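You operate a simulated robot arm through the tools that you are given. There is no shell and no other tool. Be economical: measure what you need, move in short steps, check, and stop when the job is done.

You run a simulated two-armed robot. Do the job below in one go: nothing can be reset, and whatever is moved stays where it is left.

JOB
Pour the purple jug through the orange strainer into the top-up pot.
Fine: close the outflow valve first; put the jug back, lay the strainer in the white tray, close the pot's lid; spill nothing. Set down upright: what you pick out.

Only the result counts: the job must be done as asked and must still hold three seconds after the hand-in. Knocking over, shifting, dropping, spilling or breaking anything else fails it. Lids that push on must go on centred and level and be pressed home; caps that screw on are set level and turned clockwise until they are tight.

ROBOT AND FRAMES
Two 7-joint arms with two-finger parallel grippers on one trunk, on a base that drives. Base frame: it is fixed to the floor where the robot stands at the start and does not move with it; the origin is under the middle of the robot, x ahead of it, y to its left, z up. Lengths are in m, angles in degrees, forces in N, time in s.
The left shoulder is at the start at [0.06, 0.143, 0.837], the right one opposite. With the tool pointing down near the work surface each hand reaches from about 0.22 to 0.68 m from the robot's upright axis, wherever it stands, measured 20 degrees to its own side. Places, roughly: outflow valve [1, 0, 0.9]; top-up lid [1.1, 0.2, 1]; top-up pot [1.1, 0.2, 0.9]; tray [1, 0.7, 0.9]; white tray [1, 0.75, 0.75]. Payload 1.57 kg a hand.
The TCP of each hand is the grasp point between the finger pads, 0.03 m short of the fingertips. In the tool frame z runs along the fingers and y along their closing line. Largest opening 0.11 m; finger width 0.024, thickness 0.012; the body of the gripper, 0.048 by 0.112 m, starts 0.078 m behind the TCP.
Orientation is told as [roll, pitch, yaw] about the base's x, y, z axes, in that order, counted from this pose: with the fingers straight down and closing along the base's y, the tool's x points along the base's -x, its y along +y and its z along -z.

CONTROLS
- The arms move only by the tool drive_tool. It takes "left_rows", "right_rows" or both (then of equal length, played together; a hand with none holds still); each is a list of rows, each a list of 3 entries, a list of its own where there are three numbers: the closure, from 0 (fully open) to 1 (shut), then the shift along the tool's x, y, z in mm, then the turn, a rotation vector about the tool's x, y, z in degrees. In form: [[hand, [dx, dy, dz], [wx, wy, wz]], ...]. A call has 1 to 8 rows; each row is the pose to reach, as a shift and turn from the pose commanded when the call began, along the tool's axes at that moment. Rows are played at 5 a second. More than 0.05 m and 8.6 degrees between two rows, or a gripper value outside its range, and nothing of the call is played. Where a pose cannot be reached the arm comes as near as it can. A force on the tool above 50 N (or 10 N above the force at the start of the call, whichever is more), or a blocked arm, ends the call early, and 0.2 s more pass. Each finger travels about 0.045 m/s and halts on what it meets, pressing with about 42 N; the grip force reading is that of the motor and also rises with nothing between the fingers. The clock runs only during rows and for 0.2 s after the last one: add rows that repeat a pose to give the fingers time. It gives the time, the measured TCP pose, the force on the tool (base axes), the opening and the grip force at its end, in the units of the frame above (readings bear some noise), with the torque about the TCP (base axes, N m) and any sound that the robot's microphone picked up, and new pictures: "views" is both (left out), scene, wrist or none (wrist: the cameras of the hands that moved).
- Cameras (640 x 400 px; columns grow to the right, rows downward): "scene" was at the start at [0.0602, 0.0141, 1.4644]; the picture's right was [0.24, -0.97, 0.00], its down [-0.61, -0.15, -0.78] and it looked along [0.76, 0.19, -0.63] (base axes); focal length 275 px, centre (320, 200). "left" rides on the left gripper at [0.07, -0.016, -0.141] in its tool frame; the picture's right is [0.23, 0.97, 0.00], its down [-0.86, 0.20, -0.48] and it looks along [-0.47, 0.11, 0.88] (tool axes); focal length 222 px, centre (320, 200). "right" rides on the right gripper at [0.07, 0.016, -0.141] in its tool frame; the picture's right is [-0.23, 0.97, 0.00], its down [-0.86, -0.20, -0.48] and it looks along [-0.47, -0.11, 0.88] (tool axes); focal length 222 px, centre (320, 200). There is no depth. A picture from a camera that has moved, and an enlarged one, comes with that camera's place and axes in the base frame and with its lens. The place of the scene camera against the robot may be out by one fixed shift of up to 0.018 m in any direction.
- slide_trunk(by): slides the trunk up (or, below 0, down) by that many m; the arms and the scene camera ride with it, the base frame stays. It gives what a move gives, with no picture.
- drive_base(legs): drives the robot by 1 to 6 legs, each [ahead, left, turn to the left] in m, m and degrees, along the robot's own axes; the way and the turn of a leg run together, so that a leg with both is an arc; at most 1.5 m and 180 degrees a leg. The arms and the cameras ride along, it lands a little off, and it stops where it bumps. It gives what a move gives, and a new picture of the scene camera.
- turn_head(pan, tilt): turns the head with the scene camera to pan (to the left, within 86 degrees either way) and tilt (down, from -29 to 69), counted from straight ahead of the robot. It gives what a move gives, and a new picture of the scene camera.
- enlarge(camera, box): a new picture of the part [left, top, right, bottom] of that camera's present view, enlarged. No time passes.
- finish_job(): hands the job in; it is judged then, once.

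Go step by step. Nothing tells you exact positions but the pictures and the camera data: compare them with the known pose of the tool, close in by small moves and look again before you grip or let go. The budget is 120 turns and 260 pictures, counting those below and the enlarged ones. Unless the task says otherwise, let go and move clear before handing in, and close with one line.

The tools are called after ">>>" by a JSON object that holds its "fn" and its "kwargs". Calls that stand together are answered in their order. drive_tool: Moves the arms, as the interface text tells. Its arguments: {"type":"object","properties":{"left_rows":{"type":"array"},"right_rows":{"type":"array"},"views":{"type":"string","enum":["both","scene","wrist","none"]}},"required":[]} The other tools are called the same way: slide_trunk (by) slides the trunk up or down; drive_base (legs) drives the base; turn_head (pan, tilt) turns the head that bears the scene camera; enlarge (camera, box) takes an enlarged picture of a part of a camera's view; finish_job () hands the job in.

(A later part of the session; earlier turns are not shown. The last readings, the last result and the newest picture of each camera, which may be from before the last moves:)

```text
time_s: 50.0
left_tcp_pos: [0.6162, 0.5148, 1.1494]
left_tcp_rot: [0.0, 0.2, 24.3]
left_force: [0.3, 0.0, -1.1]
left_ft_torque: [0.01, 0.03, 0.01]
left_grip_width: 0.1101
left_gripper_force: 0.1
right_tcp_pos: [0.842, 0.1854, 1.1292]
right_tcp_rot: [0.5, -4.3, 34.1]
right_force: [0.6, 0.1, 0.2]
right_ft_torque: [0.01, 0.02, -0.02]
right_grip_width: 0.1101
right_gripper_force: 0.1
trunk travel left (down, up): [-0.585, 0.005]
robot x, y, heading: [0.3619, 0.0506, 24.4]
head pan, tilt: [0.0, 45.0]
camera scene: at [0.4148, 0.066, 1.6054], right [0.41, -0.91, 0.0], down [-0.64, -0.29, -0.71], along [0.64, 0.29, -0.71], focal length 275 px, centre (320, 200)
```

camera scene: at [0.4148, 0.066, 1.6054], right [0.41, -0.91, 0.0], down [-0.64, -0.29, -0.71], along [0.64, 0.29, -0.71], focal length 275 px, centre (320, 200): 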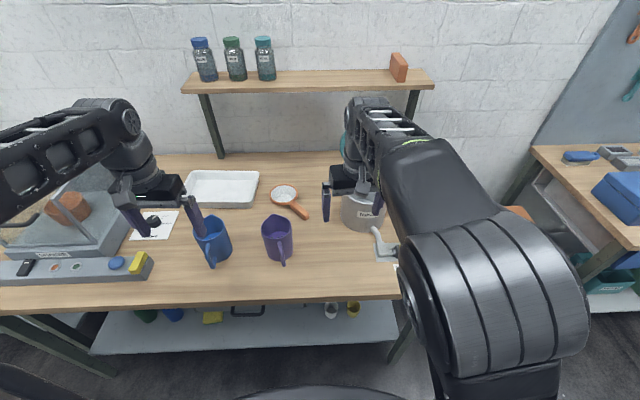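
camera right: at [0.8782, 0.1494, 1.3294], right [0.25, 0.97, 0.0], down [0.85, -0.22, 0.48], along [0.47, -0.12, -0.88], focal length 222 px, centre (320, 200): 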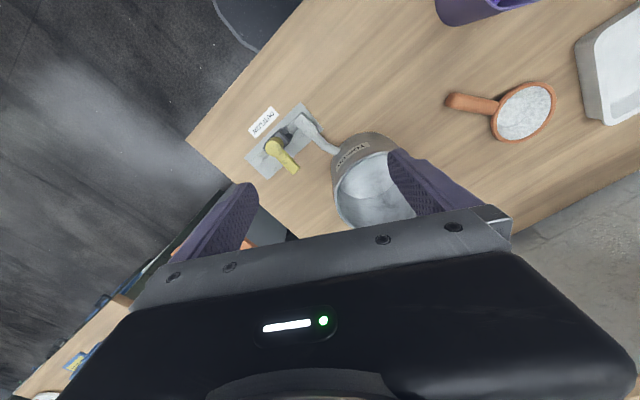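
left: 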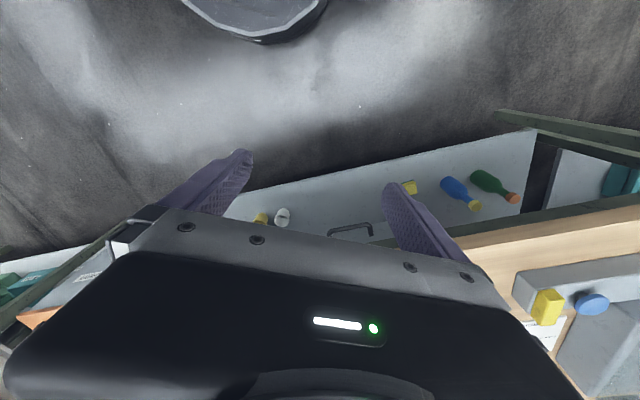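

Now I extend towards the pour position while tilting the hand forward.

>>> {"fn": "drive_tool", "kwargs": {"right_rows": [[0, [-25, -28, -3], [0, -4, 0]], [0, [-50, -56, -6], [0, -10, 0]], [0, [-75, -84, -9], [0, -18, 0]], [0, [-100, -112, -12], [0, -26, 0]], [0, [-125, -140, -16], [0, -34, 0]], [0, [-145, -160, -20], [0, -42, 0]], [0, [-160, -176, -20], [0, -50, 0]], [0, [-160, -176, -20], [0, -58, 0]]], "views": "scene"}}

```text
time_s: 51.8
left_tcp_pos: [0.6167, 0.5151, 1.1503]
left_tcp_rot: [0.0, 0.1, 24.3]
left_force: [0.5, -1.1, 0.5]
left_ft_torque: [0.0, 0.0, 0.01]
left_grip_width: 0.11
left_gripper_force: 0.1
right_tcp_pos: [1.0705, 0.1269, 1.1613]
right_tcp_rot: [0.7, -62.4, 33.5]
right_force: [0.8, 0.6, 0.2]
right_ft_torque: [0.02, 0.03, 0.0]
right_grip_width: 0.1101
right_gripper_force: 0.1
trunk travel left (down, up): [-0.585, 0.005]
robot x, y, heading: [0.3576, 0.05, 24.0]
head pan, tilt: [0.0, 45.0]
camera scene: at [0.4133, 0.0652, 1.6055], right [0.41, -0.91, 0.0], down [-0.64, -0.29, -0.71], along [0.64, 0.29, -0.71], focal length 275 px, centre (320, 200)
```

scene: 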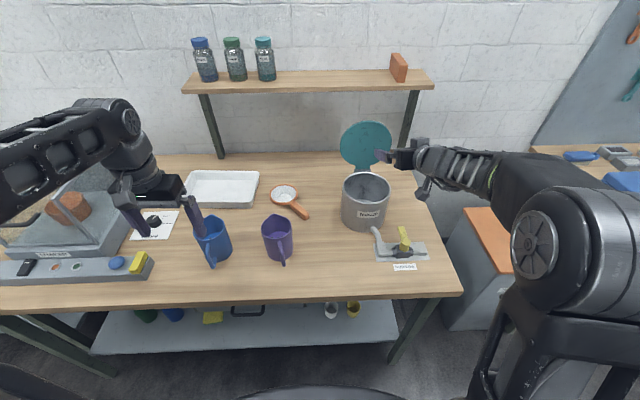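

That works. Now I tilt to about 78° and test the inward roll for pouring.

>>> {"fn": "drive_tool", "kwargs": {"right_rows": [[0, [0, 0, 0], [0, -8, 0]], [0, [0, 0, 0], [0, -15, 0]]], "views": "none"}}

>>> {"fn": "drive_tool", "kwargs": {"right_rows": [[0, [0, 0, 0], [0, 0, -8.5]], [0, [0, 0, 0], [0, 0, -17]], [0, [0, 0, 0], [0, 0, -25.5]], [0, [0, 0, 0], [0, 0, -34]], [0, [0, 0, 0], [0, 0, -42.5]], [0, [0, 0, 0], [0, 0, -51]], [0, [0, 0, 0], [0, 0, -59.5]], [0, [0, 0, 0], [0, 0, -68]]], "views": "none"}}

>>> {"fn": "drive_tool", "kwargs": {"right_rows": [[0, [0, 0, 0], [0, 0, -8.5]], [0, [0, 0, 0], [0, 0, -17]], [0, [0, 0, 0], [0, 0, -25.5]], [0, [0, 0, 0], [0, 0, -34]], [0, [0, 0, 0], [0, 0, -42.5]], [0, [0, 0, 0], [0, 0, -51]]], "views": "scene"}}

```text
time_s: 52.4
left_tcp_pos: [0.6176, 0.5145, 1.1491]
left_tcp_rot: [0.0, 0.1, 24.3]
left_force: [1.3, 0.5, -0.7]
left_ft_torque: [-0.04, 0.02, -0.01]
left_grip_width: 0.1102
left_gripper_force: 0.0
right_tcp_pos: [1.0717, 0.1265, 1.1611]
right_tcp_rot: [1.4, -77.7, 32.8]
right_force: [0.3, -0.1, -0.1]
right_ft_torque: [0.01, 0.0, 0.03]
right_grip_width: 0.1103
right_gripper_force: 0.2
trunk travel left (down, up): [-0.585, 0.005]
robot x, y, heading: [0.3582, 0.048, 24.3]
head pan, tilt: [0.0, 45.0]
```

```text
time_s: 54.2
left_tcp_pos: [0.6164, 0.5148, 1.149]
left_tcp_rot: [-0.1, 0.0, 24.3]
left_force: [0.2, -0.7, -0.8]
left_ft_torque: [-0.02, -0.01, -0.02]
left_grip_width: 0.1101
left_gripper_force: 0.1
right_tcp_pos: [1.0704, 0.1278, 1.1613]
right_tcp_rot: [-76.6, -21.8, 119.2]
right_force: [0.6, -0.2, -0.3]
right_ft_torque: [0.03, 0.0, -0.01]
right_grip_width: 0.1101
right_gripper_force: 0.1
trunk travel left (down, up): [-0.585, 0.005]
robot x, y, heading: [0.3583, 0.0493, 24.5]
head pan, tilt: [0.0, 45.0]
```

```text
time_s: 55.6
left_tcp_pos: [0.6169, 0.5163, 1.149]
left_tcp_rot: [0.0, 0.1, 24.4]
left_force: [-0.1, 0.8, -0.1]
left_ft_torque: [-0.02, -0.03, -0.03]
left_grip_width: 0.1099
left_gripper_force: 0.0
right_tcp_pos: [1.1233, 0.2289, 1.3119]
right_tcp_rot: [-72.9, 24.4, 131.0]
right_force: [-0.7, -0.1, -0.6]
right_ft_torque: [0.0, -0.01, 0.0]
right_grip_width: 0.1099
right_gripper_force: 0.1
right hand out of reach, approached as far as the arm can: row 2, 3, 4, 5, 6
trunk travel left (down, up): [-0.585, 0.005]
robot x, y, heading: [0.3608, 0.0508, 24.1]
head pan, tilt: [0.0, 45.0]
camera scene: at [0.4132, 0.0659, 1.6054], right [0.41, -0.91, 0.0], down [-0.64, -0.29, -0.71], along [0.64, 0.29, -0.71], focal length 275 px, centre (320, 200)
```

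scene: 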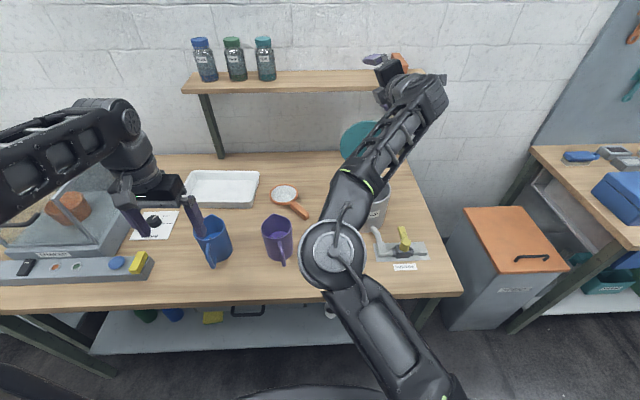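

The inward roll is limited, so I'll pour with an outward roll instead. The hand is close to the shelf, so I back it straight away first.

>>> {"fn": "drive_tool", "kwargs": {"right_rows": [[0, [-13, 8, -47], [0, 0, 0]], [0, [-26, 16, -94], [0, 0, 8]], [0, [-40, 25, -141], [0, 0, 16]], [0, [-53, 33, -185], [0, 0, 24]], [0, [-53, 33, -185], [0, 0, 32]]], "views": "scene"}}

```text
time_s: 56.8
left_tcp_pos: [0.6179, 0.5158, 1.1497]
left_tcp_rot: [-0.1, 0.1, 24.4]
left_force: [-0.1, 0.4, 0.3]
left_ft_torque: [0.0, 0.02, -0.05]
left_grip_width: 0.11
left_gripper_force: 0.0
right_tcp_pos: [0.9458, 0.1498, 1.3131]
right_tcp_rot: [-74.2, -6.7, 122.0]
right_force: [-0.2, -0.6, 0.3]
right_ft_torque: [-0.01, 0.01, 0.01]
right_grip_width: 0.11
right_gripper_force: 0.0
right hand out of reach, approached as far as the arm can: row 1
trunk travel left (down, up): [-0.585, 0.005]
robot x, y, heading: [0.3563, 0.05, 24.2]
head pan, tilt: [0.0, 45.0]
camera scene: at [0.4145, 0.0654, 1.6054], right [0.41, -0.91, 0.0], down [-0.64, -0.29, -0.71], along [0.64, 0.29, -0.71], focal length 275 px, centre (320, 200)
```

scene: 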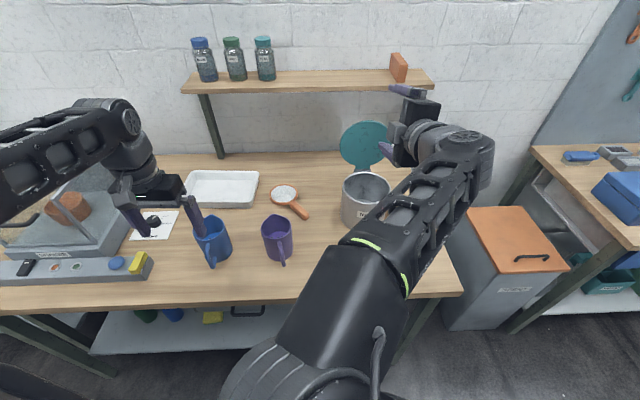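

I roll the hand back towards neutral while lowering it.

>>> {"fn": "drive_tool", "kwargs": {"right_rows": [[0, [0, 10, 0], [0, 0, 8.5]], [0, [0, 25, 0], [0, 0, 17]], [0, [0, 40, 0], [0, 0, 25.5]], [0, [0, 60, 0], [0, 0, 34]], [0, [0, 80, 0], [0, 0, 42.5]], [0, [0, 100, 0], [0, 0, 51]], [0, [0, 115, 0], [0, 0, 59.5]], [0, [0, 130, 0], [0, 0, 68]]], "views": "none"}}

>>> {"fn": "drive_tool", "kwargs": {"right_rows": [[0, [0, 0, 0], [0, 0, 8]], [0, [0, 0, 0], [0, 0, 16]]], "views": "scene"}}

```text
time_s: 58.6
left_tcp_pos: [0.6173, 0.5144, 1.1502]
left_tcp_rot: [0.0, 0.0, 24.4]
left_force: [0.3, 0.0, -0.6]
left_ft_torque: [0.0, 0.04, 0.03]
left_grip_width: 0.1098
left_gripper_force: 0.0
right_tcp_pos: [0.9092, 0.1444, 1.1882]
right_tcp_rot: [-43.0, -68.5, 79.1]
right_force: [-0.1, -0.9, 0.2]
right_ft_torque: [0.02, 0.02, -0.02]
right_grip_width: 0.1097
right_gripper_force: 0.0
trunk travel left (down, up): [-0.585, 0.005]
robot x, y, heading: [0.3605, 0.0503, 24.4]
head pan, tilt: [0.0, 45.0]
```

```text
time_s: 59.2
left_tcp_pos: [0.6165, 0.5147, 1.1499]
left_tcp_rot: [0.0, 0.0, 24.4]
left_force: [0.4, 1.3, 0.4]
left_ft_torque: [0.03, 0.02, -0.01]
left_grip_width: 0.1101
left_gripper_force: 0.3
right_tcp_pos: [0.9082, 0.1435, 1.1882]
right_tcp_rot: [3.6, -74.5, 30.2]
right_force: [0.3, 0.2, 1.2]
right_ft_torque: [0.0, 0.03, 0.0]
right_grip_width: 0.1098
right_gripper_force: 0.0
trunk travel left (down, up): [-0.585, 0.005]
robot x, y, heading: [0.3597, 0.0474, 24.1]
head pan, tilt: [0.0, 45.0]
camera scene: at [0.4137, 0.0651, 1.6055], right [0.41, -0.91, 0.0], down [-0.64, -0.29, -0.71], along [0.64, 0.29, -0.71], focal length 275 px, centre (320, 200)
```

scene: 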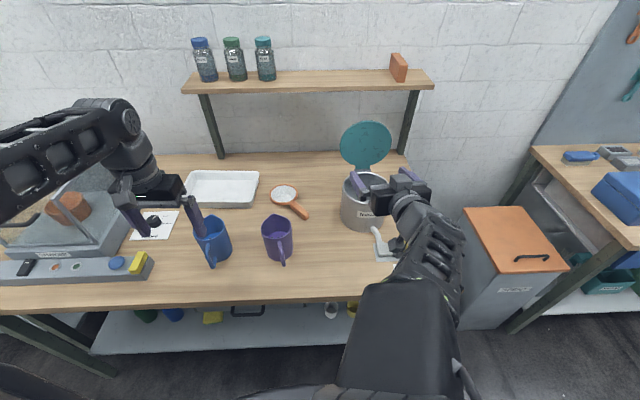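

It's neutral again. I test the outward roll here.

>>> {"fn": "drive_tool", "kwargs": {"right_rows": [[0, [0, 0, 0], [0, 0, 8.5]], [0, [0, 0, 0], [0, 0, 17]], [0, [0, 0, 0], [0, 0, 25.5]], [0, [0, 0, 0], [0, 0, 34]], [0, [0, 0, 0], [0, 0, 42.5]], [0, [0, 0, 0], [0, 0, 51]], [0, [0, 0, 0], [0, 0, 59.5]], [0, [0, 0, 0], [0, 0, 68]]], "views": "none"}}

>>> {"fn": "drive_tool", "kwargs": {"right_rows": [[0, [0, 0, 0], [0, 0, 8.5]], [0, [0, 0, 0], [0, 0, 17]], [0, [0, 0, 0], [0, 0, 25.5]], [0, [0, 0, 0], [0, 0, 34]], [0, [0, 0, 0], [0, 0, 42.5]], [0, [0, 0, 0], [0, 0, 50]]], "views": "scene"}}

```text
time_s: 61.0
left_tcp_pos: [0.6173, 0.5154, 1.1502]
left_tcp_rot: [0.0, -0.1, 24.3]
left_force: [-0.2, 0.1, 0.7]
left_ft_torque: [0.01, 0.0, -0.01]
left_grip_width: 0.1102
left_gripper_force: 0.0
right_tcp_pos: [0.9079, 0.1435, 1.1891]
right_tcp_rot: [73.4, -20.2, -50.3]
right_force: [0.1, -0.3, 0.3]
right_ft_torque: [0.0, -0.05, 0.01]
right_grip_width: 0.11
right_gripper_force: 0.1
trunk travel left (down, up): [-0.585, 0.005]
robot x, y, heading: [0.3597, 0.0532, 23.9]
head pan, tilt: [0.0, 45.0]
```

```text
time_s: 62.4
left_tcp_pos: [0.6169, 0.5142, 1.1507]
left_tcp_rot: [0.1, 0.0, 24.3]
left_force: [0.4, 1.6, -0.3]
left_ft_torque: [-0.01, 0.02, 0.02]
left_grip_width: 0.11
left_gripper_force: 0.1
right_tcp_pos: [0.9083, 0.1433, 1.189]
right_tcp_rot: [72.3, 27.9, -64.5]
right_force: [0.8, 0.5, -0.1]
right_ft_torque: [0.0, -0.02, -0.04]
right_grip_width: 0.1101
right_gripper_force: 0.0
trunk travel left (down, up): [-0.585, 0.005]
robot x, y, heading: [0.3603, 0.0523, 24.3]
head pan, tilt: [0.0, 45.0]
camera scene: at [0.4137, 0.0651, 1.6055], right [0.41, -0.91, 0.0], down [-0.64, -0.29, -0.71], along [0.64, 0.29, -0.71], focal length 275 px, centre (320, 200)
```

scene: 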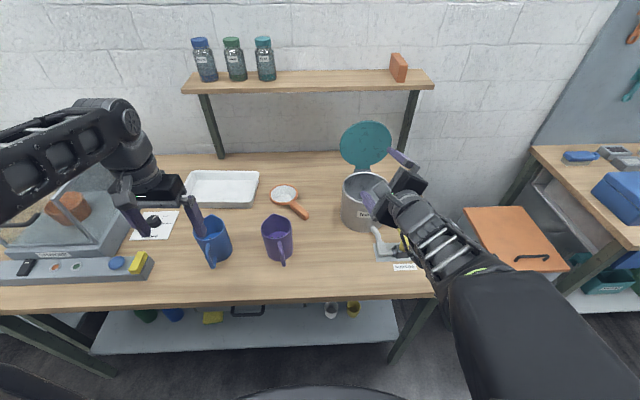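

The outward roll of about 118° holds position well. Now I test whether the hand can also point further left (about heading 84°), so the jug would pour forward into the pot.

>>> {"fn": "drive_tool", "kwargs": {"right_rows": [[0, [4, -3, 17], [3.9, 7, -2.2]], [0, [8, -6, 34], [7.8, 14, -4.5]], [0, [12, -9, 51], [11.7, 21, -6.7]], [0, [17, -12, 68], [15.6, 28, -8.9]], [0, [21, -15, 85], [19.5, 35, -11.2]], [0, [26, -18, 101], [23.4, 42, -13.4]]], "views": "scene"}}

```text
time_s: 63.8
left_tcp_pos: [0.6153, 0.5135, 1.151]
left_tcp_rot: [0.0, -0.1, 24.3]
left_force: [-0.2, -0.8, -0.4]
left_ft_torque: [0.02, -0.02, 0.01]
left_grip_width: 0.11
left_gripper_force: 0.0
right_tcp_pos: [0.9441, 0.2315, 1.1722]
right_tcp_rot: [72.0, 27.9, -14.9]
right_force: [-0.6, -0.6, 1.2]
right_ft_torque: [-0.01, -0.05, -0.03]
right_grip_width: 0.11
right_gripper_force: 0.0
right hand out of reach, approached as far as the arm can: row 6
trunk travel left (down, up): [-0.585, 0.005]
robot x, y, heading: [0.3608, 0.0522, 24.3]
head pan, tilt: [0.0, 45.0]
camera scene: at [0.4122, 0.064, 1.6055], right [0.41, -0.91, 0.0], down [-0.64, -0.29, -0.71], along [0.65, 0.29, -0.71], focal length 275 px, centre (320, 200)
```

scene: 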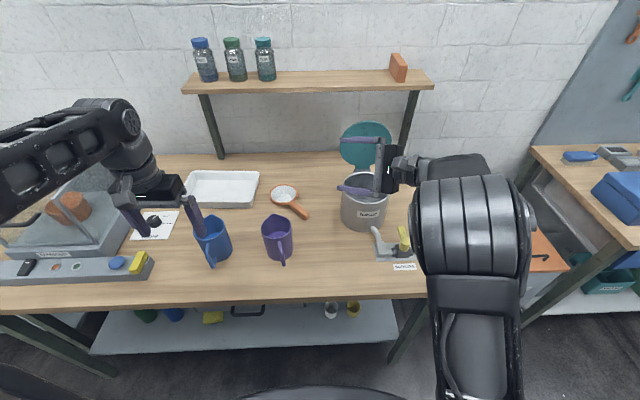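

That attitude works too, just at the edge of reach, so I'll stand slightly closer when pouring. I undo the rotations to return the right hand to neutral before fetching the strainer with the left.

>>> {"fn": "drive_tool", "kwargs": {"right_rows": [[0, [0, 0, -20], [-3.9, -7, 2.2]], [0, [0, 0, -45], [-7.8, -14, 4.5]], [0, [0, 0, -70], [-11.7, -21, 6.7]], [0, [0, 0, -90], [-15.6, -28, 8.9]], [0, [0, 0, -110], [-19.5, -35, 11.2]], [0, [0, 0, -120], [-23.4, -42, 13.4]]], "views": "none"}}

>>> {"fn": "drive_tool", "kwargs": {"right_rows": [[0, [0, 0, 0], [0, 0, -8.5]], [0, [0, 0, 0], [0, 0, -17]], [0, [0, 0, 0], [0, 0, -25.5]], [0, [0, 0, 0], [0, 0, -34]], [0, [0, 0, 0], [0, 0, -42.5]], [0, [0, 0, 0], [0, 0, -51]], [0, [0, 0, 0], [0, 0, -59.5]], [0, [0, 0, 0], [0, 0, -68]]], "views": "none"}}

>>> {"fn": "drive_tool", "kwargs": {"right_rows": [[0, [0, 0, 0], [0, 0, -8.5]], [0, [0, 0, 0], [0, 0, -17]], [0, [0, 0, 0], [0, 0, -25.5]], [0, [0, 0, 0], [0, 0, -34]], [0, [0, 0, 0], [0, 0, -42.5]], [0, [0, 0, 0], [0, 0, -50]]], "views": "scene"}}

```text
time_s: 65.2
left_tcp_pos: [0.6159, 0.5154, 1.1506]
left_tcp_rot: [-0.1, 0.0, 24.4]
left_force: [-0.3, 0.1, 0.5]
left_ft_torque: [-0.04, 0.0, 0.01]
left_grip_width: 0.1101
left_gripper_force: 0.0
right_tcp_pos: [0.93, 0.1184, 1.2033]
right_tcp_rot: [72.2, 27.7, -64.7]
right_force: [0.1, -0.2, 0.8]
right_ft_torque: [-0.02, 0.01, 0.0]
right_grip_width: 0.1099
right_gripper_force: 0.1
trunk travel left (down, up): [-0.585, 0.005]
robot x, y, heading: [0.3582, 0.0506, 24.3]
head pan, tilt: [0.0, 45.0]
```

```text
time_s: 67.0
left_tcp_pos: [0.6161, 0.5148, 1.1486]
left_tcp_rot: [0.0, 0.1, 24.4]
left_force: [0.1, 0.1, -0.2]
left_ft_torque: [0.02, 0.0, 0.01]
left_grip_width: 0.1101
left_gripper_force: 0.0
right_tcp_pos: [0.9308, 0.1177, 1.2032]
right_tcp_rot: [70.2, -37.6, -43.8]
right_force: [0.0, 0.2, -0.5]
right_ft_torque: [-0.01, -0.03, 0.01]
right_grip_width: 0.1098
right_gripper_force: 0.0
trunk travel left (down, up): [-0.585, 0.005]
robot x, y, heading: [0.3607, 0.0481, 24.4]
head pan, tilt: [0.0, 45.0]
```

```text
time_s: 68.4
left_tcp_pos: [0.6158, 0.5141, 1.1512]
left_tcp_rot: [-0.1, 0.0, 24.3]
left_force: [-1.2, 0.2, 0.1]
left_ft_torque: [0.03, 0.05, 0.01]
left_grip_width: 0.11
left_gripper_force: 0.2
right_tcp_pos: [0.9325, 0.1171, 1.2045]
right_tcp_rot: [2.6, -74.3, 31.4]
right_force: [-0.5, -0.1, 0.6]
right_ft_torque: [-0.01, 0.0, 0.04]
right_grip_width: 0.1098
right_gripper_force: 0.0
trunk travel left (down, up): [-0.585, 0.005]
robot x, y, heading: [0.3582, 0.0497, 24.3]
head pan, tilt: [0.0, 45.0]
camera scene: at [0.4137, 0.0654, 1.6055], right [0.41, -0.91, 0.0], down [-0.64, -0.29, -0.71], along [0.64, 0.29, -0.71], focal length 275 px, centre (320, 200)
```

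scene: 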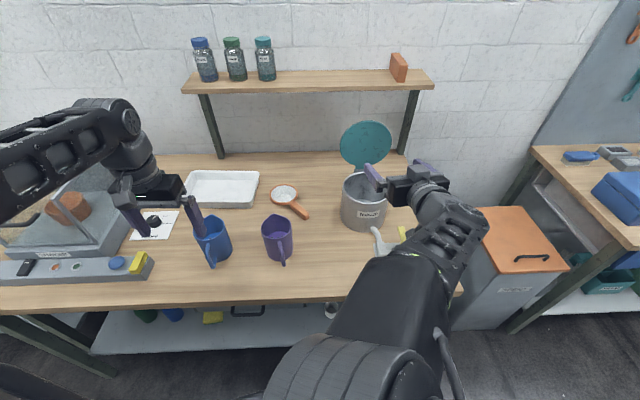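

Next I drive a little forward and left so the left hand reaches the strainer.

>>> {"fn": "drive_base", "kwargs": {"legs": [[0.1, 0.04, 0]]}}

>>> {"fn": "enlarge", "kwargs": {"camera": "scene", "box": [210, 180, 330, 320]}}

```text
time_s: 69.6
left_tcp_pos: [0.6924, 0.5917, 1.1493]
left_tcp_rot: [0.0, 0.0, 24.3]
left_force: [-0.9, 0.6, -0.2]
left_ft_torque: [-0.03, 0.03, -0.01]
left_grip_width: 0.1102
left_gripper_force: 0.0
right_tcp_pos: [1.0078, 0.196, 1.2031]
right_tcp_rot: [3.0, -74.3, 30.7]
right_force: [-0.4, 0.0, -0.1]
right_ft_torque: [-0.01, 0.01, -0.02]
right_grip_width: 0.1099
right_gripper_force: 0.1
trunk travel left (down, up): [-0.585, 0.005]
robot x, y, heading: [0.4356, 0.1301, 24.5]
head pan, tilt: [0.0, 45.0]
camera scene: at [0.4894, 0.1442, 1.6054], right [0.41, -0.91, 0.0], down [-0.65, -0.29, -0.71], along [0.64, 0.29, -0.71], focal length 275 px, centre (320, 200)
```

scene: 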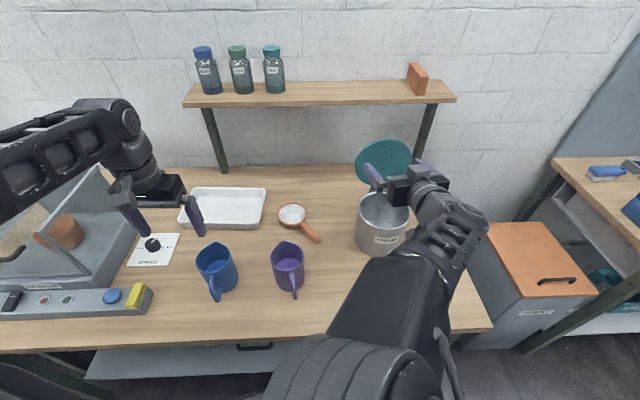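

```text
2.86 times, centred on (270, 250) of scene
camera zoom: at [0.4894, 0.1442, 1.6054], right [0.41, -0.91, 0.0], down [-0.65, -0.29, -0.71], along [0.64, 0.29, -0.71], focal length 786 px, centre (463, 57)
```

zoom: 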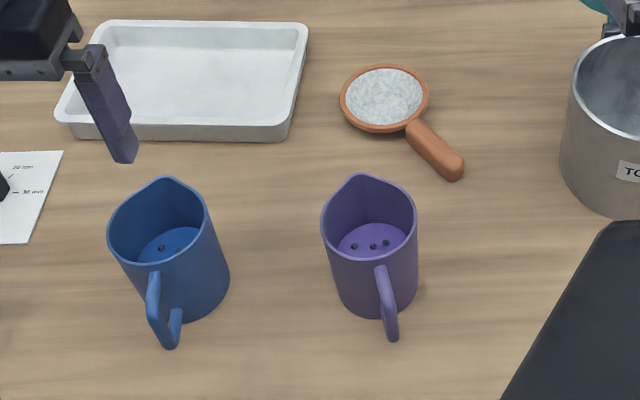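

I bring the left hand above the strainer's handle, turned to match it.

>>> {"fn": "drive_tool", "kwargs": {"left_rows": [[0.2, [-23, -35, 0], [0, 0, -5]], [0.4, [-46, -71, 5], [0, 0, -10]], [0.5, [-69, -107, 10], [0, 0, -15]], [0.5, [-92, -142, 15], [0, 0, -20]], [0.5, [-115, -178, 25], [0, 0, -25]], [0.5, [-138, -213, 40], [0, 0, -30]], [0.5, [-160, -248, 60], [0, 0, -35]], [0.5, [-182, -284, 85], [0, 0, -39]]]}}

>>> {"fn": "enlarge", "kwargs": {"camera": "left", "box": [200, 50, 520, 250]}}

```text
time_s: 71.4
left_tcp_pos: [0.9758, 0.4093, 1.0654]
left_tcp_rot: [0.1, 0.1, 63.5]
left_force: [-0.5, -0.1, -0.4]
left_ft_torque: [-0.01, 0.02, 0.01]
left_grip_width: 0.0552
left_gripper_force: 0.1
right_tcp_pos: [1.0081, 0.1949, 1.2024]
right_tcp_rot: [3.3, -74.4, 30.4]
right_force: [0.5, -0.4, 0.1]
right_ft_torque: [0.0, -0.01, 0.05]
right_grip_width: 0.11
right_gripper_force: 0.1
trunk travel left (down, up): [-0.585, 0.005]
robot x, y, heading: [0.4346, 0.1266, 24.4]
head pan, tilt: [0.0, 45.0]
camera scene: at [0.4896, 0.1422, 1.6055], right [0.41, -0.91, 0.0], down [-0.65, -0.29, -0.71], along [0.64, 0.29, -0.71], focal length 275 px, centre (320, 200)
camera left: at [0.9599, 0.3409, 1.2062], right [-0.97, 0.23, 0.0], down [0.2, 0.85, 0.48], along [0.11, 0.47, -0.88], focal length 222 px, centre (320, 200)
```

scene: 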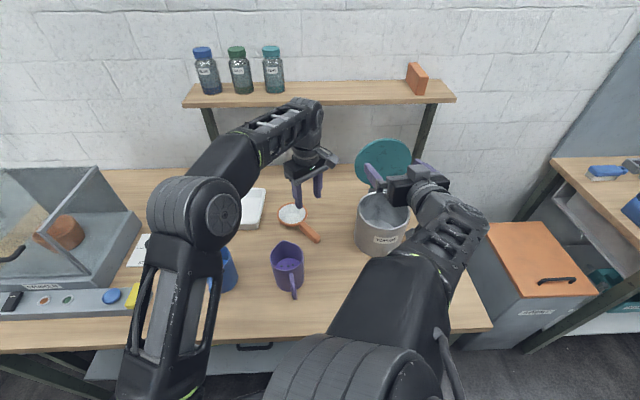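
left: 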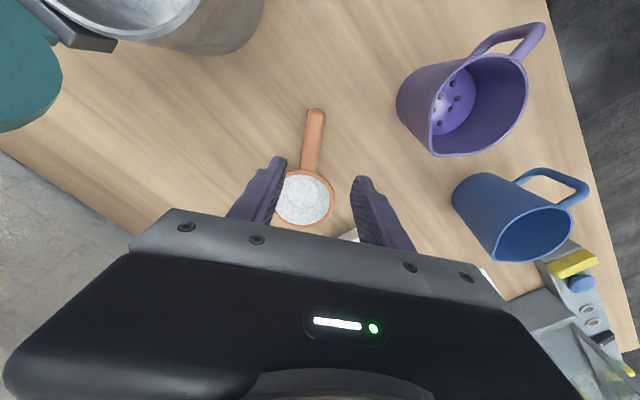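

```text
2.00 times, centred on (360, 150) of left
camera zoom: at [0.9599, 0.3409, 1.2062], right [-0.97, 0.23, 0.0], down [0.2, 0.85, 0.48], along [0.11, 0.47, -0.88], focal length 444 px, centre (240, 300)
```

zoom: 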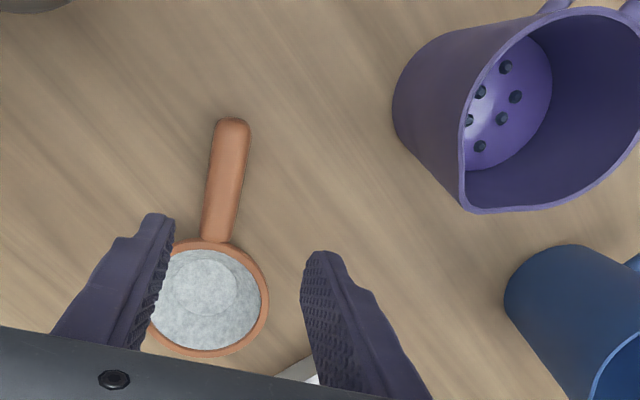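

The handle runs from about (1.003, 0.452) to (0.972, 0.378) at z ≈ 0.89. I descend over it with a small yaw correction.

>>> {"fn": "drive_tool", "kwargs": {"left_rows": [[0.6, [5, -5, 40], [0, 0, -4]], [0.6, [9, -9, 80], [0, 0, -4]], [0.6, [9, -9, 110], [0, 0, -4]]], "views": "wrist"}}

>>> {"fn": "enlarge", "kwargs": {"camera": "left", "box": [200, 50, 440, 250]}}

```text
time_s: 72.2
left_tcp_pos: [0.9787, 0.3963, 0.9552]
left_tcp_rot: [0.1, 0.0, 67.4]
left_force: [-0.5, 0.3, -0.4]
left_ft_torque: [-0.02, 0.0, 0.0]
left_grip_width: 0.0441
left_gripper_force: 0.0
right_tcp_pos: [1.0083, 0.1948, 1.2033]
right_tcp_rot: [3.2, -74.4, 30.5]
right_force: [-0.8, -0.3, 0.1]
right_ft_torque: [0.04, -0.01, 0.05]
right_grip_width: 0.11
right_gripper_force: 0.1
trunk travel left (down, up): [-0.585, 0.005]
robot x, y, heading: [0.4351, 0.127, 24.3]
head pan, tilt: [0.0, 45.0]
camera left: at [0.9669, 0.3276, 1.0961], right [-0.99, 0.16, 0.0], down [0.14, 0.87, 0.48], along [0.08, 0.47, -0.88], focal length 222 px, centre (320, 200)
```

left: 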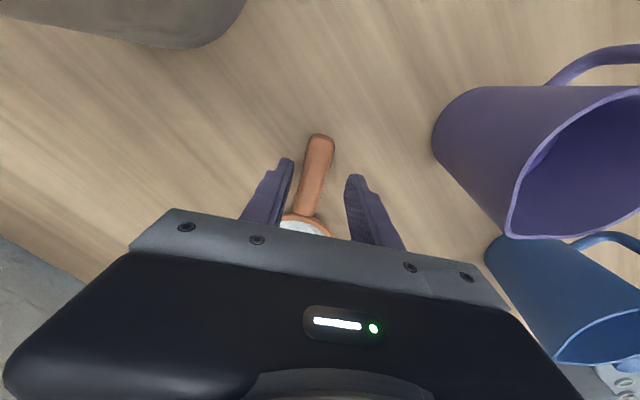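

```text
2.00 times, centred on (320, 150) of left
camera zoom: at [0.9669, 0.3276, 1.0961], right [-0.99, 0.16, 0.0], down [0.14, 0.87, 0.48], along [0.08, 0.47, -0.88], focal length 444 px, centre (320, 300)
```

zoom: 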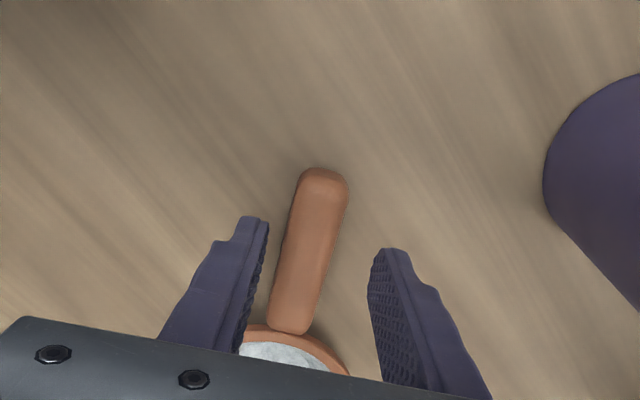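

The fingers straddle the handle. I lower to just above the bench and close.

>>> {"fn": "drive_tool", "kwargs": {"left_rows": [[0.6, [2, 2, 30], [0, 0, -1]], [0.6, [2, 2, 49], [0, 0, -1]], [0.8, [2, 2, 49], [0, 0, -1]], [1, [2, 2, 49], [0, 0, -1]], [1, [2, 2, 49], [0, 0, -1]], [1, [2, 2, 49], [0, 0, -1]]], "views": "wrist"}}

```text
time_s: 73.6
left_tcp_pos: [0.9753, 0.3936, 0.9063]
left_tcp_rot: [0.0, 0.0, 68.3]
left_force: [1.3, 1.0, 0.2]
left_ft_torque: [-0.04, 0.03, 0.02]
left_grip_width: 0.025
left_gripper_force: 36.5
right_tcp_pos: [1.0062, 0.196, 1.2046]
right_tcp_rot: [3.2, -74.3, 30.5]
right_force: [0.1, -0.5, 0.2]
right_ft_torque: [0.01, 0.02, 0.0]
right_grip_width: 0.1103
right_gripper_force: 0.0
trunk travel left (down, up): [-0.585, 0.005]
robot x, y, heading: [0.4347, 0.1316, 24.4]
head pan, tilt: [0.0, 45.0]
camera left: at [0.9654, 0.3263, 1.0471], right [-0.99, 0.15, 0.0], down [0.13, 0.87, 0.48], along [0.07, 0.47, -0.88], focal length 222 px, centre (320, 200)
```

left: 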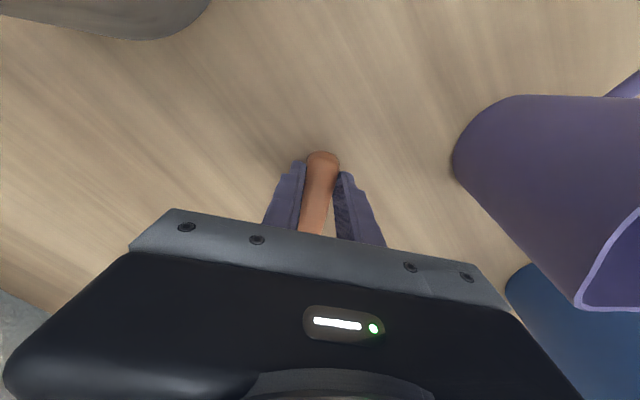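

The strainer is held (25 mm). I lift it straight up.

>>> {"fn": "drive_tool", "kwargs": {"left_rows": [[1, [0, 0, -20], [0, 0, 0]], [1, [0, 0, -60], [0, 0, 0]], [1, [0, 0, -105], [0, 0, 0]], [1, [0, 0, -150], [0, 0, 0]], [1, [20, 0, -190], [0, 0, 0]], [1, [45, 0, -220], [0, 0, 0]], [1, [70, 0, -235], [0, 0, 0]]]}}

>>> {"fn": "enlarge", "kwargs": {"camera": "scene", "box": [220, 100, 420, 300]}}

```text
time_s: 75.2
left_tcp_pos: [0.9713, 0.3821, 1.0855]
left_tcp_rot: [-0.1, 0.0, 68.3]
left_force: [0.3, 0.6, -1.2]
left_ft_torque: [-0.03, 0.0, -0.02]
left_grip_width: 0.0251
left_gripper_force: 36.8
left hand out of reach, approached as far as the arm can: row 5, 6, 7
right_tcp_pos: [1.0064, 0.1949, 1.203]
right_tcp_rot: [3.1, -74.5, 30.5]
right_force: [0.9, 0.1, 0.3]
right_ft_torque: [0.0, 0.02, -0.03]
right_grip_width: 0.11
right_gripper_force: 0.1
trunk travel left (down, up): [-0.585, 0.005]
robot x, y, heading: [0.4332, 0.1292, 24.0]
head pan, tilt: [0.0, 45.0]
camera scene: at [0.488, 0.1423, 1.6055], right [0.41, -0.91, 0.0], down [-0.64, -0.29, -0.71], along [0.64, 0.29, -0.71], focal length 275 px, centre (320, 200)
camera left: at [0.9605, 0.3132, 1.2273], right [-0.99, 0.15, 0.0], down [0.13, 0.87, 0.48], along [0.07, 0.47, -0.88], focal length 222 px, centre (320, 200)
```

scene: 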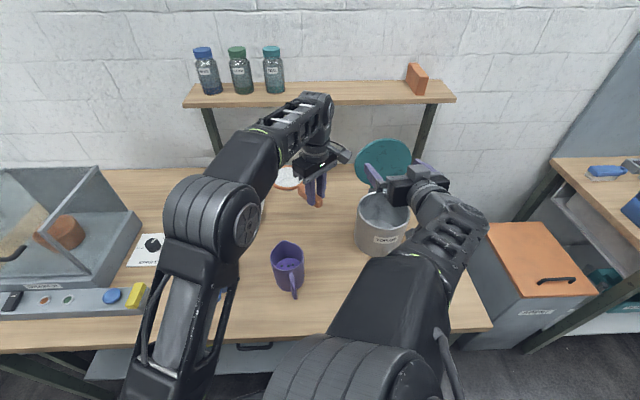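
left: 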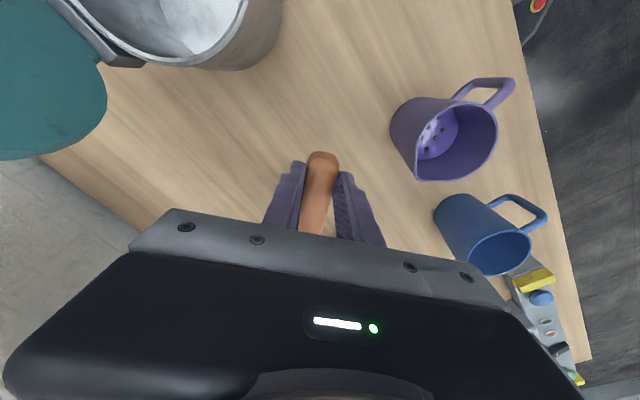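

```text
2.00 times, centred on (320, 200) of scene
camera zoom: at [0.488, 0.1423, 1.6055], right [0.41, -0.91, 0.0], down [-0.64, -0.29, -0.71], along [0.64, 0.29, -0.71], focal length 550 px, centre (320, 200)
```

zoom: 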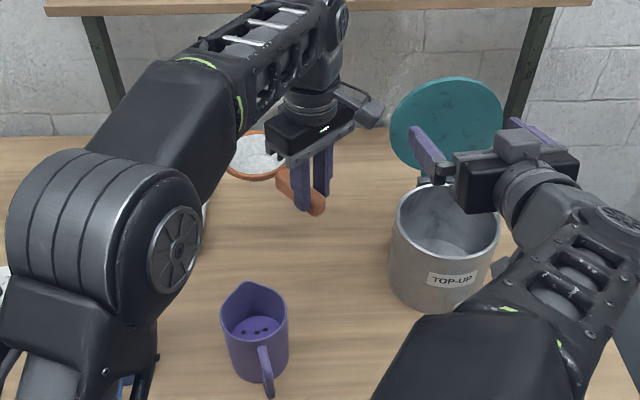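

The left hand can't rise further that far out, so I retract it with the strainer and turn it to a compact pose.

>>> {"fn": "drive_tool", "kwargs": {"left_rows": [[1, [-4, 38, -3], [0, 0, 7]], [1, [-9, 77, -7], [0, 0, 14]], [1, [-14, 116, -12], [0, 0, 21]], [1, [-19, 155, -18], [0, 0, 28]], [1, [-24, 195, -24], [0, 0, 35]], [1, [-28, 237, -30], [0, 0, 42]]], "views": "none"}}

>>> {"fn": "drive_base", "kwargs": {"legs": [[-0.215, 0.213, 0]]}}

```text
time_s: 76.6
left_tcp_pos: [0.7583, 0.4967, 1.114]
left_tcp_rot: [0.0, 0.0, 26.2]
left_force: [-1.1, 0.7, -0.6]
left_ft_torque: [-0.02, 0.03, -0.01]
left_grip_width: 0.0249
left_gripper_force: 36.8
right_tcp_pos: [1.0063, 0.1947, 1.2048]
right_tcp_rot: [3.0, -74.4, 30.9]
right_force: [-1.5, 1.2, 0.3]
right_ft_torque: [-0.01, 0.0, -0.01]
right_grip_width: 0.11
right_gripper_force: 0.0
trunk travel left (down, up): [-0.585, 0.005]
robot x, y, heading: [0.431, 0.1304, 24.2]
head pan, tilt: [0.0, 45.0]
```

```text
time_s: 78.7
left_tcp_pos: [0.4724, 0.6055, 1.1138]
left_tcp_rot: [0.0, 0.1, 26.5]
left_force: [0.1, -0.9, -0.9]
left_ft_torque: [-0.06, 0.02, -0.01]
left_grip_width: 0.0247
left_gripper_force: 36.2
right_tcp_pos: [0.7203, 0.3032, 1.203]
right_tcp_rot: [3.0, -74.4, 30.9]
right_force: [0.0, 0.4, 0.9]
right_ft_torque: [0.02, 0.01, -0.04]
right_grip_width: 0.1098
right_gripper_force: 0.1
trunk travel left (down, up): [-0.585, 0.005]
robot x, y, heading: [0.1525, 0.2371, 24.4]
head pan, tilt: [0.0, 45.0]
camera scene: at [0.2015, 0.25, 1.6055], right [0.41, -0.91, 0.0], down [-0.64, -0.29, -0.71], along [0.64, 0.29, -0.71], focal length 275 px, centre (320, 200)
```

scene: 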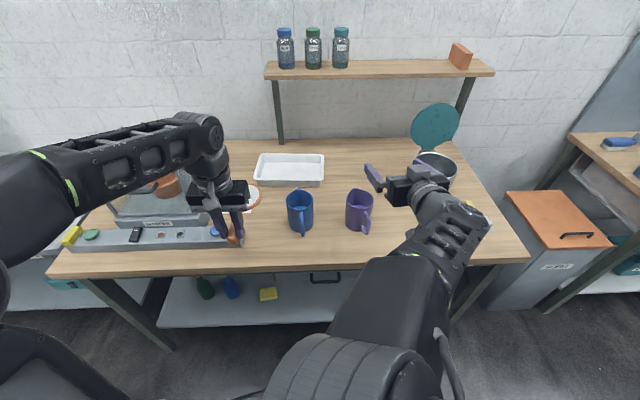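

The strainer is secure and the jug is in front of the right hand. I zoom in on the jug to locate it.

>>> {"fn": "enlarge", "kwargs": {"camera": "scene", "box": [320, 170, 400, 240]}}

>>> {"fn": "enlarge", "kwargs": {"camera": "right", "box": [0, 0, 640, 400]}}

```text
5.71 times, centred on (360, 205) of scene
camera zoom: at [0.2015, 0.25, 1.6055], right [0.41, -0.91, 0.0], down [-0.64, -0.29, -0.71], along [0.64, 0.29, -0.71], focal length 1573 px, centre (91, 171)
```

zoom: 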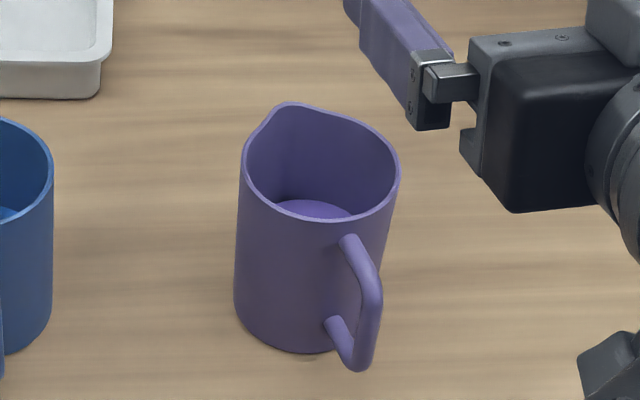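

```text
1.00 times, centred on (320, 200) of right (not enlarged: the box is as wide or as high as the picture)
camera zoom: at [0.5831, 0.2313, 1.1762], right [-0.49, 0.84, 0.23], down [-0.07, -0.31, 0.95], along [0.87, 0.45, 0.21], focal length 222 px, centre (320, 200)
```

zoom: 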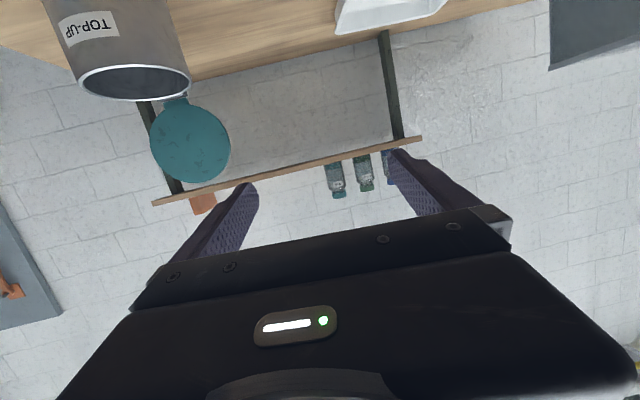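

The jug is centred at (0.807, 0.392) with its handle towards about −132°, so the hand should point towards 48°. I lower the open right hand to a standoff in front of the handle.

>>> {"fn": "drive_tool", "kwargs": {"right_rows": [[0, [32, -1, 7], [-1.7, 0, -0.5]], [0, [64, -2, 14], [-3.4, 0, -1]], [0, [96, -3, 21], [-5.1, 0, -1.4]], [0, [128, -4, 28], [-6.8, 0, -1.9]], [0, [160, -5, 35], [-8.5, 0, -2.4]], [0, [192, -6, 42], [-10.2, 0, -2.9]], [0, [224, -7, 50], [-11.9, 0, -3.4]], [0, [257, -8, 57], [-13.5, 0, -3.8]]]}}

>>> {"fn": "enlarge", "kwargs": {"camera": "scene", "box": [310, 160, 430, 260]}}

```text
time_s: 80.5
left_tcp_pos: [0.4737, 0.6033, 1.114]
left_tcp_rot: [-0.1, -0.1, 26.5]
left_force: [0.4, 0.0, -1.1]
left_ft_torque: [0.0, 0.06, 0.01]
left_grip_width: 0.0248
left_gripper_force: 36.3
right_tcp_pos: [0.7094, 0.3305, 0.986]
right_tcp_rot: [2.5, -73.9, 44.7]
right_force: [-0.1, 0.1, 0.6]
right_ft_torque: [0.04, -0.01, -0.02]
right_grip_width: 0.1101
right_gripper_force: 0.0
right hand out of reach, approached as far as the arm can: row 7, 8
trunk travel left (down, up): [-0.585, 0.005]
robot x, y, heading: [0.1451, 0.236, 24.5]
head pan, tilt: [0.0, 45.0]
camera scene: at [0.2031, 0.2492, 1.6055], right [0.41, -0.91, 0.0], down [-0.64, -0.29, -0.71], along [0.64, 0.29, -0.71], focal length 275 px, centre (320, 200)
camera right: at [0.5916, 0.2282, 0.9606], right [-0.67, 0.71, 0.23], down [0.0, -0.31, 0.95], along [0.74, 0.64, 0.2], focal length 222 px, centre (320, 200)
```

scene: 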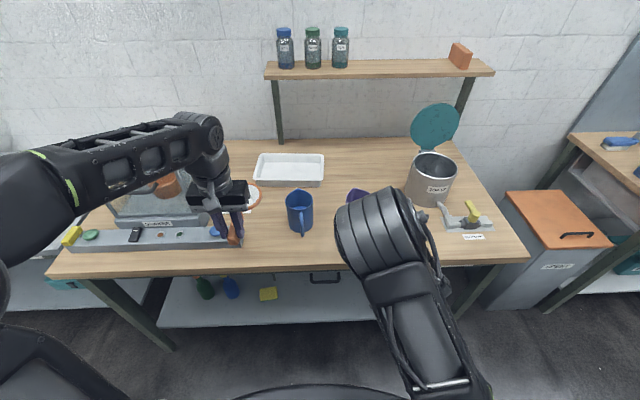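
right: 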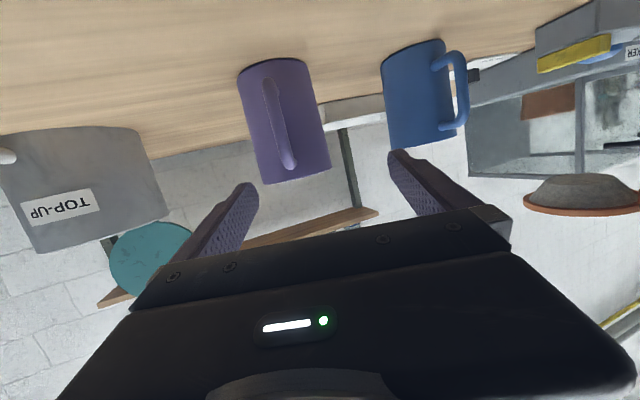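

```text
4.00 times, centred on (370, 210) of scene
camera zoom: at [0.2031, 0.2492, 1.6055], right [0.41, -0.91, 0.0], down [-0.64, -0.29, -0.71], along [0.64, 0.29, -0.71], focal length 1101 px, centre (120, 160)
```

zoom: 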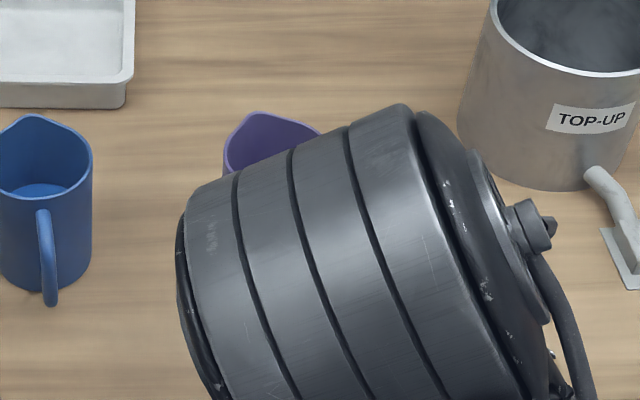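

The hand can't go low enough with the trunk raised. I lower the trunk 6 cm; nothing is beneath either hand.

>>> {"fn": "slide_trunk", "kwargs": {"by": -0.06}}

>>> {"fn": "enlarge", "kwargs": {"camera": "right", "box": [0, 0, 640, 400]}}

```text
time_s: 81.5
left_tcp_pos: [0.473, 0.6053, 1.0544]
left_tcp_rot: [-0.1, 0.0, 26.6]
left_force: [0.0, -0.3, -1.3]
left_ft_torque: [-0.01, 0.03, -0.01]
left_grip_width: 0.025
left_gripper_force: 36.6
right_tcp_pos: [0.7089, 0.3312, 0.9285]
right_tcp_rot: [2.4, -73.9, 44.9]
right_force: [0.1, -0.3, -0.8]
right_ft_torque: [0.03, 0.0, -0.03]
right_grip_width: 0.1102
right_gripper_force: 0.1
trunk travel left (down, up): [-0.525, 0.065]
robot x, y, heading: [0.1484, 0.2362, 24.5]
head pan, tilt: [0.0, 45.0]
```

```text
1.00 times, centred on (320, 200) of right (not enlarged: the box is as wide or as high as the picture)
camera zoom: at [0.5912, 0.2284, 0.9011], right [-0.67, 0.71, 0.23], down [0.0, -0.31, 0.95], along [0.74, 0.64, 0.2], focal length 222 px, centre (320, 200)
```

zoom: 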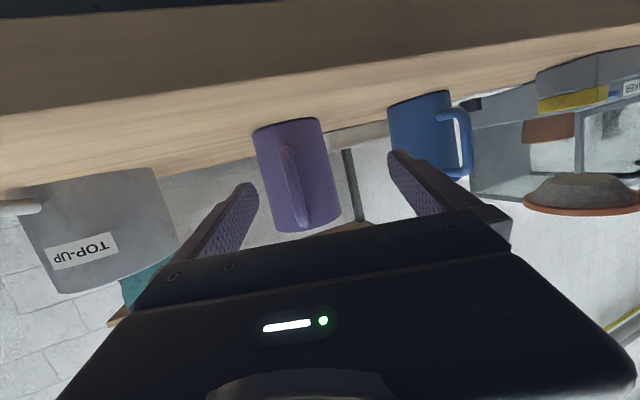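

The jug sits between the finger lines. I shift right to centre it, then advance part-way.

>>> {"fn": "drive_tool", "kwargs": {"right_rows": [[0, [-8, -16, -2], [0, 0, 0]], [0, [-8, -31, -2], [0, 0, 0]], [0, [-16, -31, 26], [0, 0, 0]], [0, [-24, -31, 54], [0, 0, 0]]]}}

```text
time_s: 82.5
left_tcp_pos: [0.4743, 0.6047, 1.0545]
left_tcp_rot: [0.0, 0.0, 26.6]
left_force: [0.5, 0.4, -1.2]
left_ft_torque: [0.0, 0.02, 0.01]
left_grip_width: 0.0249
left_gripper_force: 36.7
right_tcp_pos: [0.7722, 0.3528, 0.9352]
right_tcp_rot: [2.4, -73.9, 44.8]
right_force: [-0.3, 0.8, -0.3]
right_ft_torque: [0.0, 0.01, -0.01]
right_grip_width: 0.1101
right_gripper_force: 0.1
right hand out of reach, approached as far as the arm can: row 2
trunk travel left (down, up): [-0.525, 0.065]
robot x, y, heading: [0.1489, 0.2375, 24.2]
head pan, tilt: [0.0, 45.0]
camera scene: at [0.2027, 0.2498, 1.5455], right [0.41, -0.91, 0.0], down [-0.64, -0.29, -0.71], along [0.64, 0.29, -0.71], focal length 275 px, centre (320, 200)
camera right: at [0.6548, 0.2503, 0.9088], right [-0.67, 0.71, 0.23], down [0.0, -0.31, 0.95], along [0.74, 0.64, 0.2], focal length 222 px, centre (320, 200)
```

scene: 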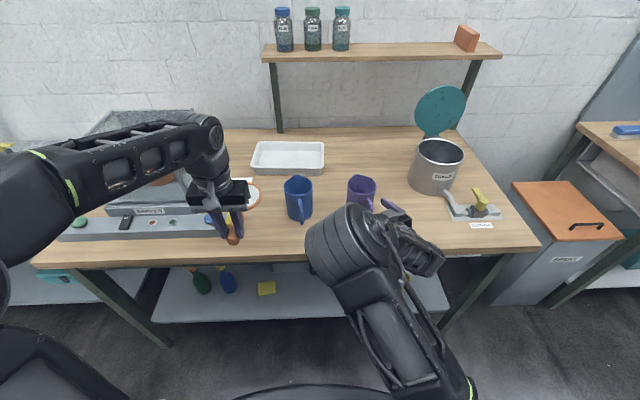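
right: 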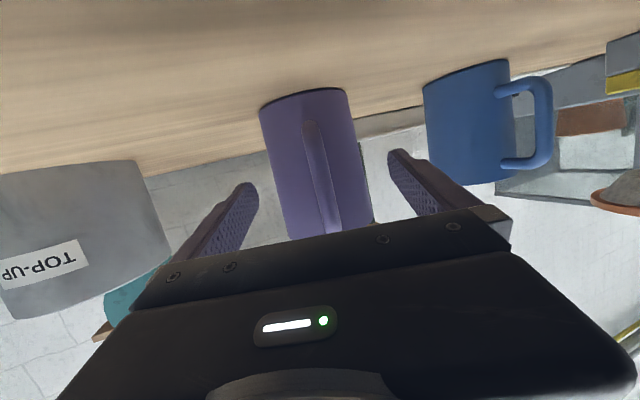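

It's centred. I advance the last 38 mm and close on the jug's body.

>>> {"fn": "drive_tool", "kwargs": {"right_rows": [[0, [-5, 0, 18], [0, 0, 0]], [0, [-10, 0, 36], [0, 0, 0]], [0.1, [-10, 0, 36], [0, 0, 0]], [0.25, [-10, 0, 36], [0, 0, 0]], [0.4, [-10, 0, 36], [0, 0, 0]], [0.5, [-10, 0, 36], [0, 0, 0]], [0.5, [-10, 0, 36], [0, 0, 0]]]}}

```text
time_s: 84.1
left_tcp_pos: [0.4735, 0.6044, 1.0548]
left_tcp_rot: [0.0, 0.0, 26.5]
left_force: [0.5, 0.4, 0.1]
left_ft_torque: [-0.01, 0.05, 0.0]
left_grip_width: 0.025
left_gripper_force: 36.4
right_tcp_pos: [0.7962, 0.3791, 0.9349]
right_tcp_rot: [2.4, -73.9, 44.8]
right_force: [1.2, -1.2, 0.9]
right_ft_torque: [-0.1, -0.11, 0.0]
right_grip_width: 0.0879
right_gripper_force: 42.0
trunk travel left (down, up): [-0.525, 0.065]
robot x, y, heading: [0.1497, 0.2385, 24.7]
head pan, tilt: [0.0, 45.0]
camera scene: at [0.2028, 0.2495, 1.5455], right [0.41, -0.91, 0.0], down [-0.64, -0.29, -0.71], along [0.64, 0.29, -0.71], focal length 275 px, centre (320, 200)
camera right: at [0.6798, 0.277, 0.9084], right [-0.67, 0.71, 0.23], down [0.0, -0.31, 0.95], along [0.74, 0.64, 0.2], focal length 222 px, centre (320, 200)
```

scene: 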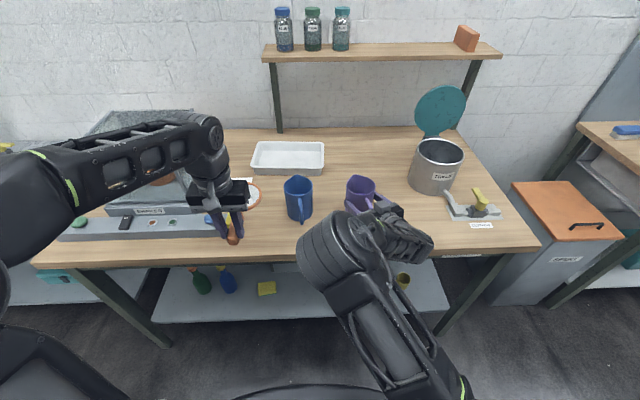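
right: 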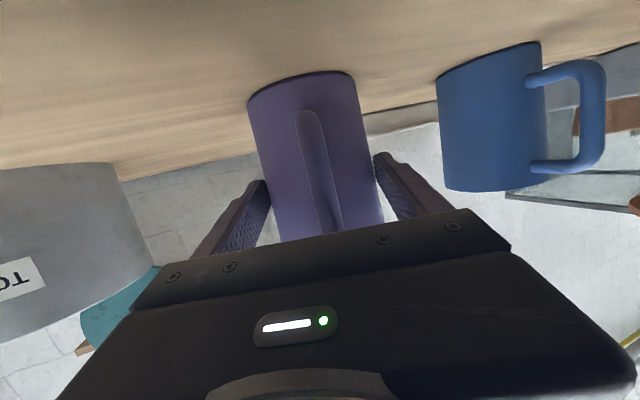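

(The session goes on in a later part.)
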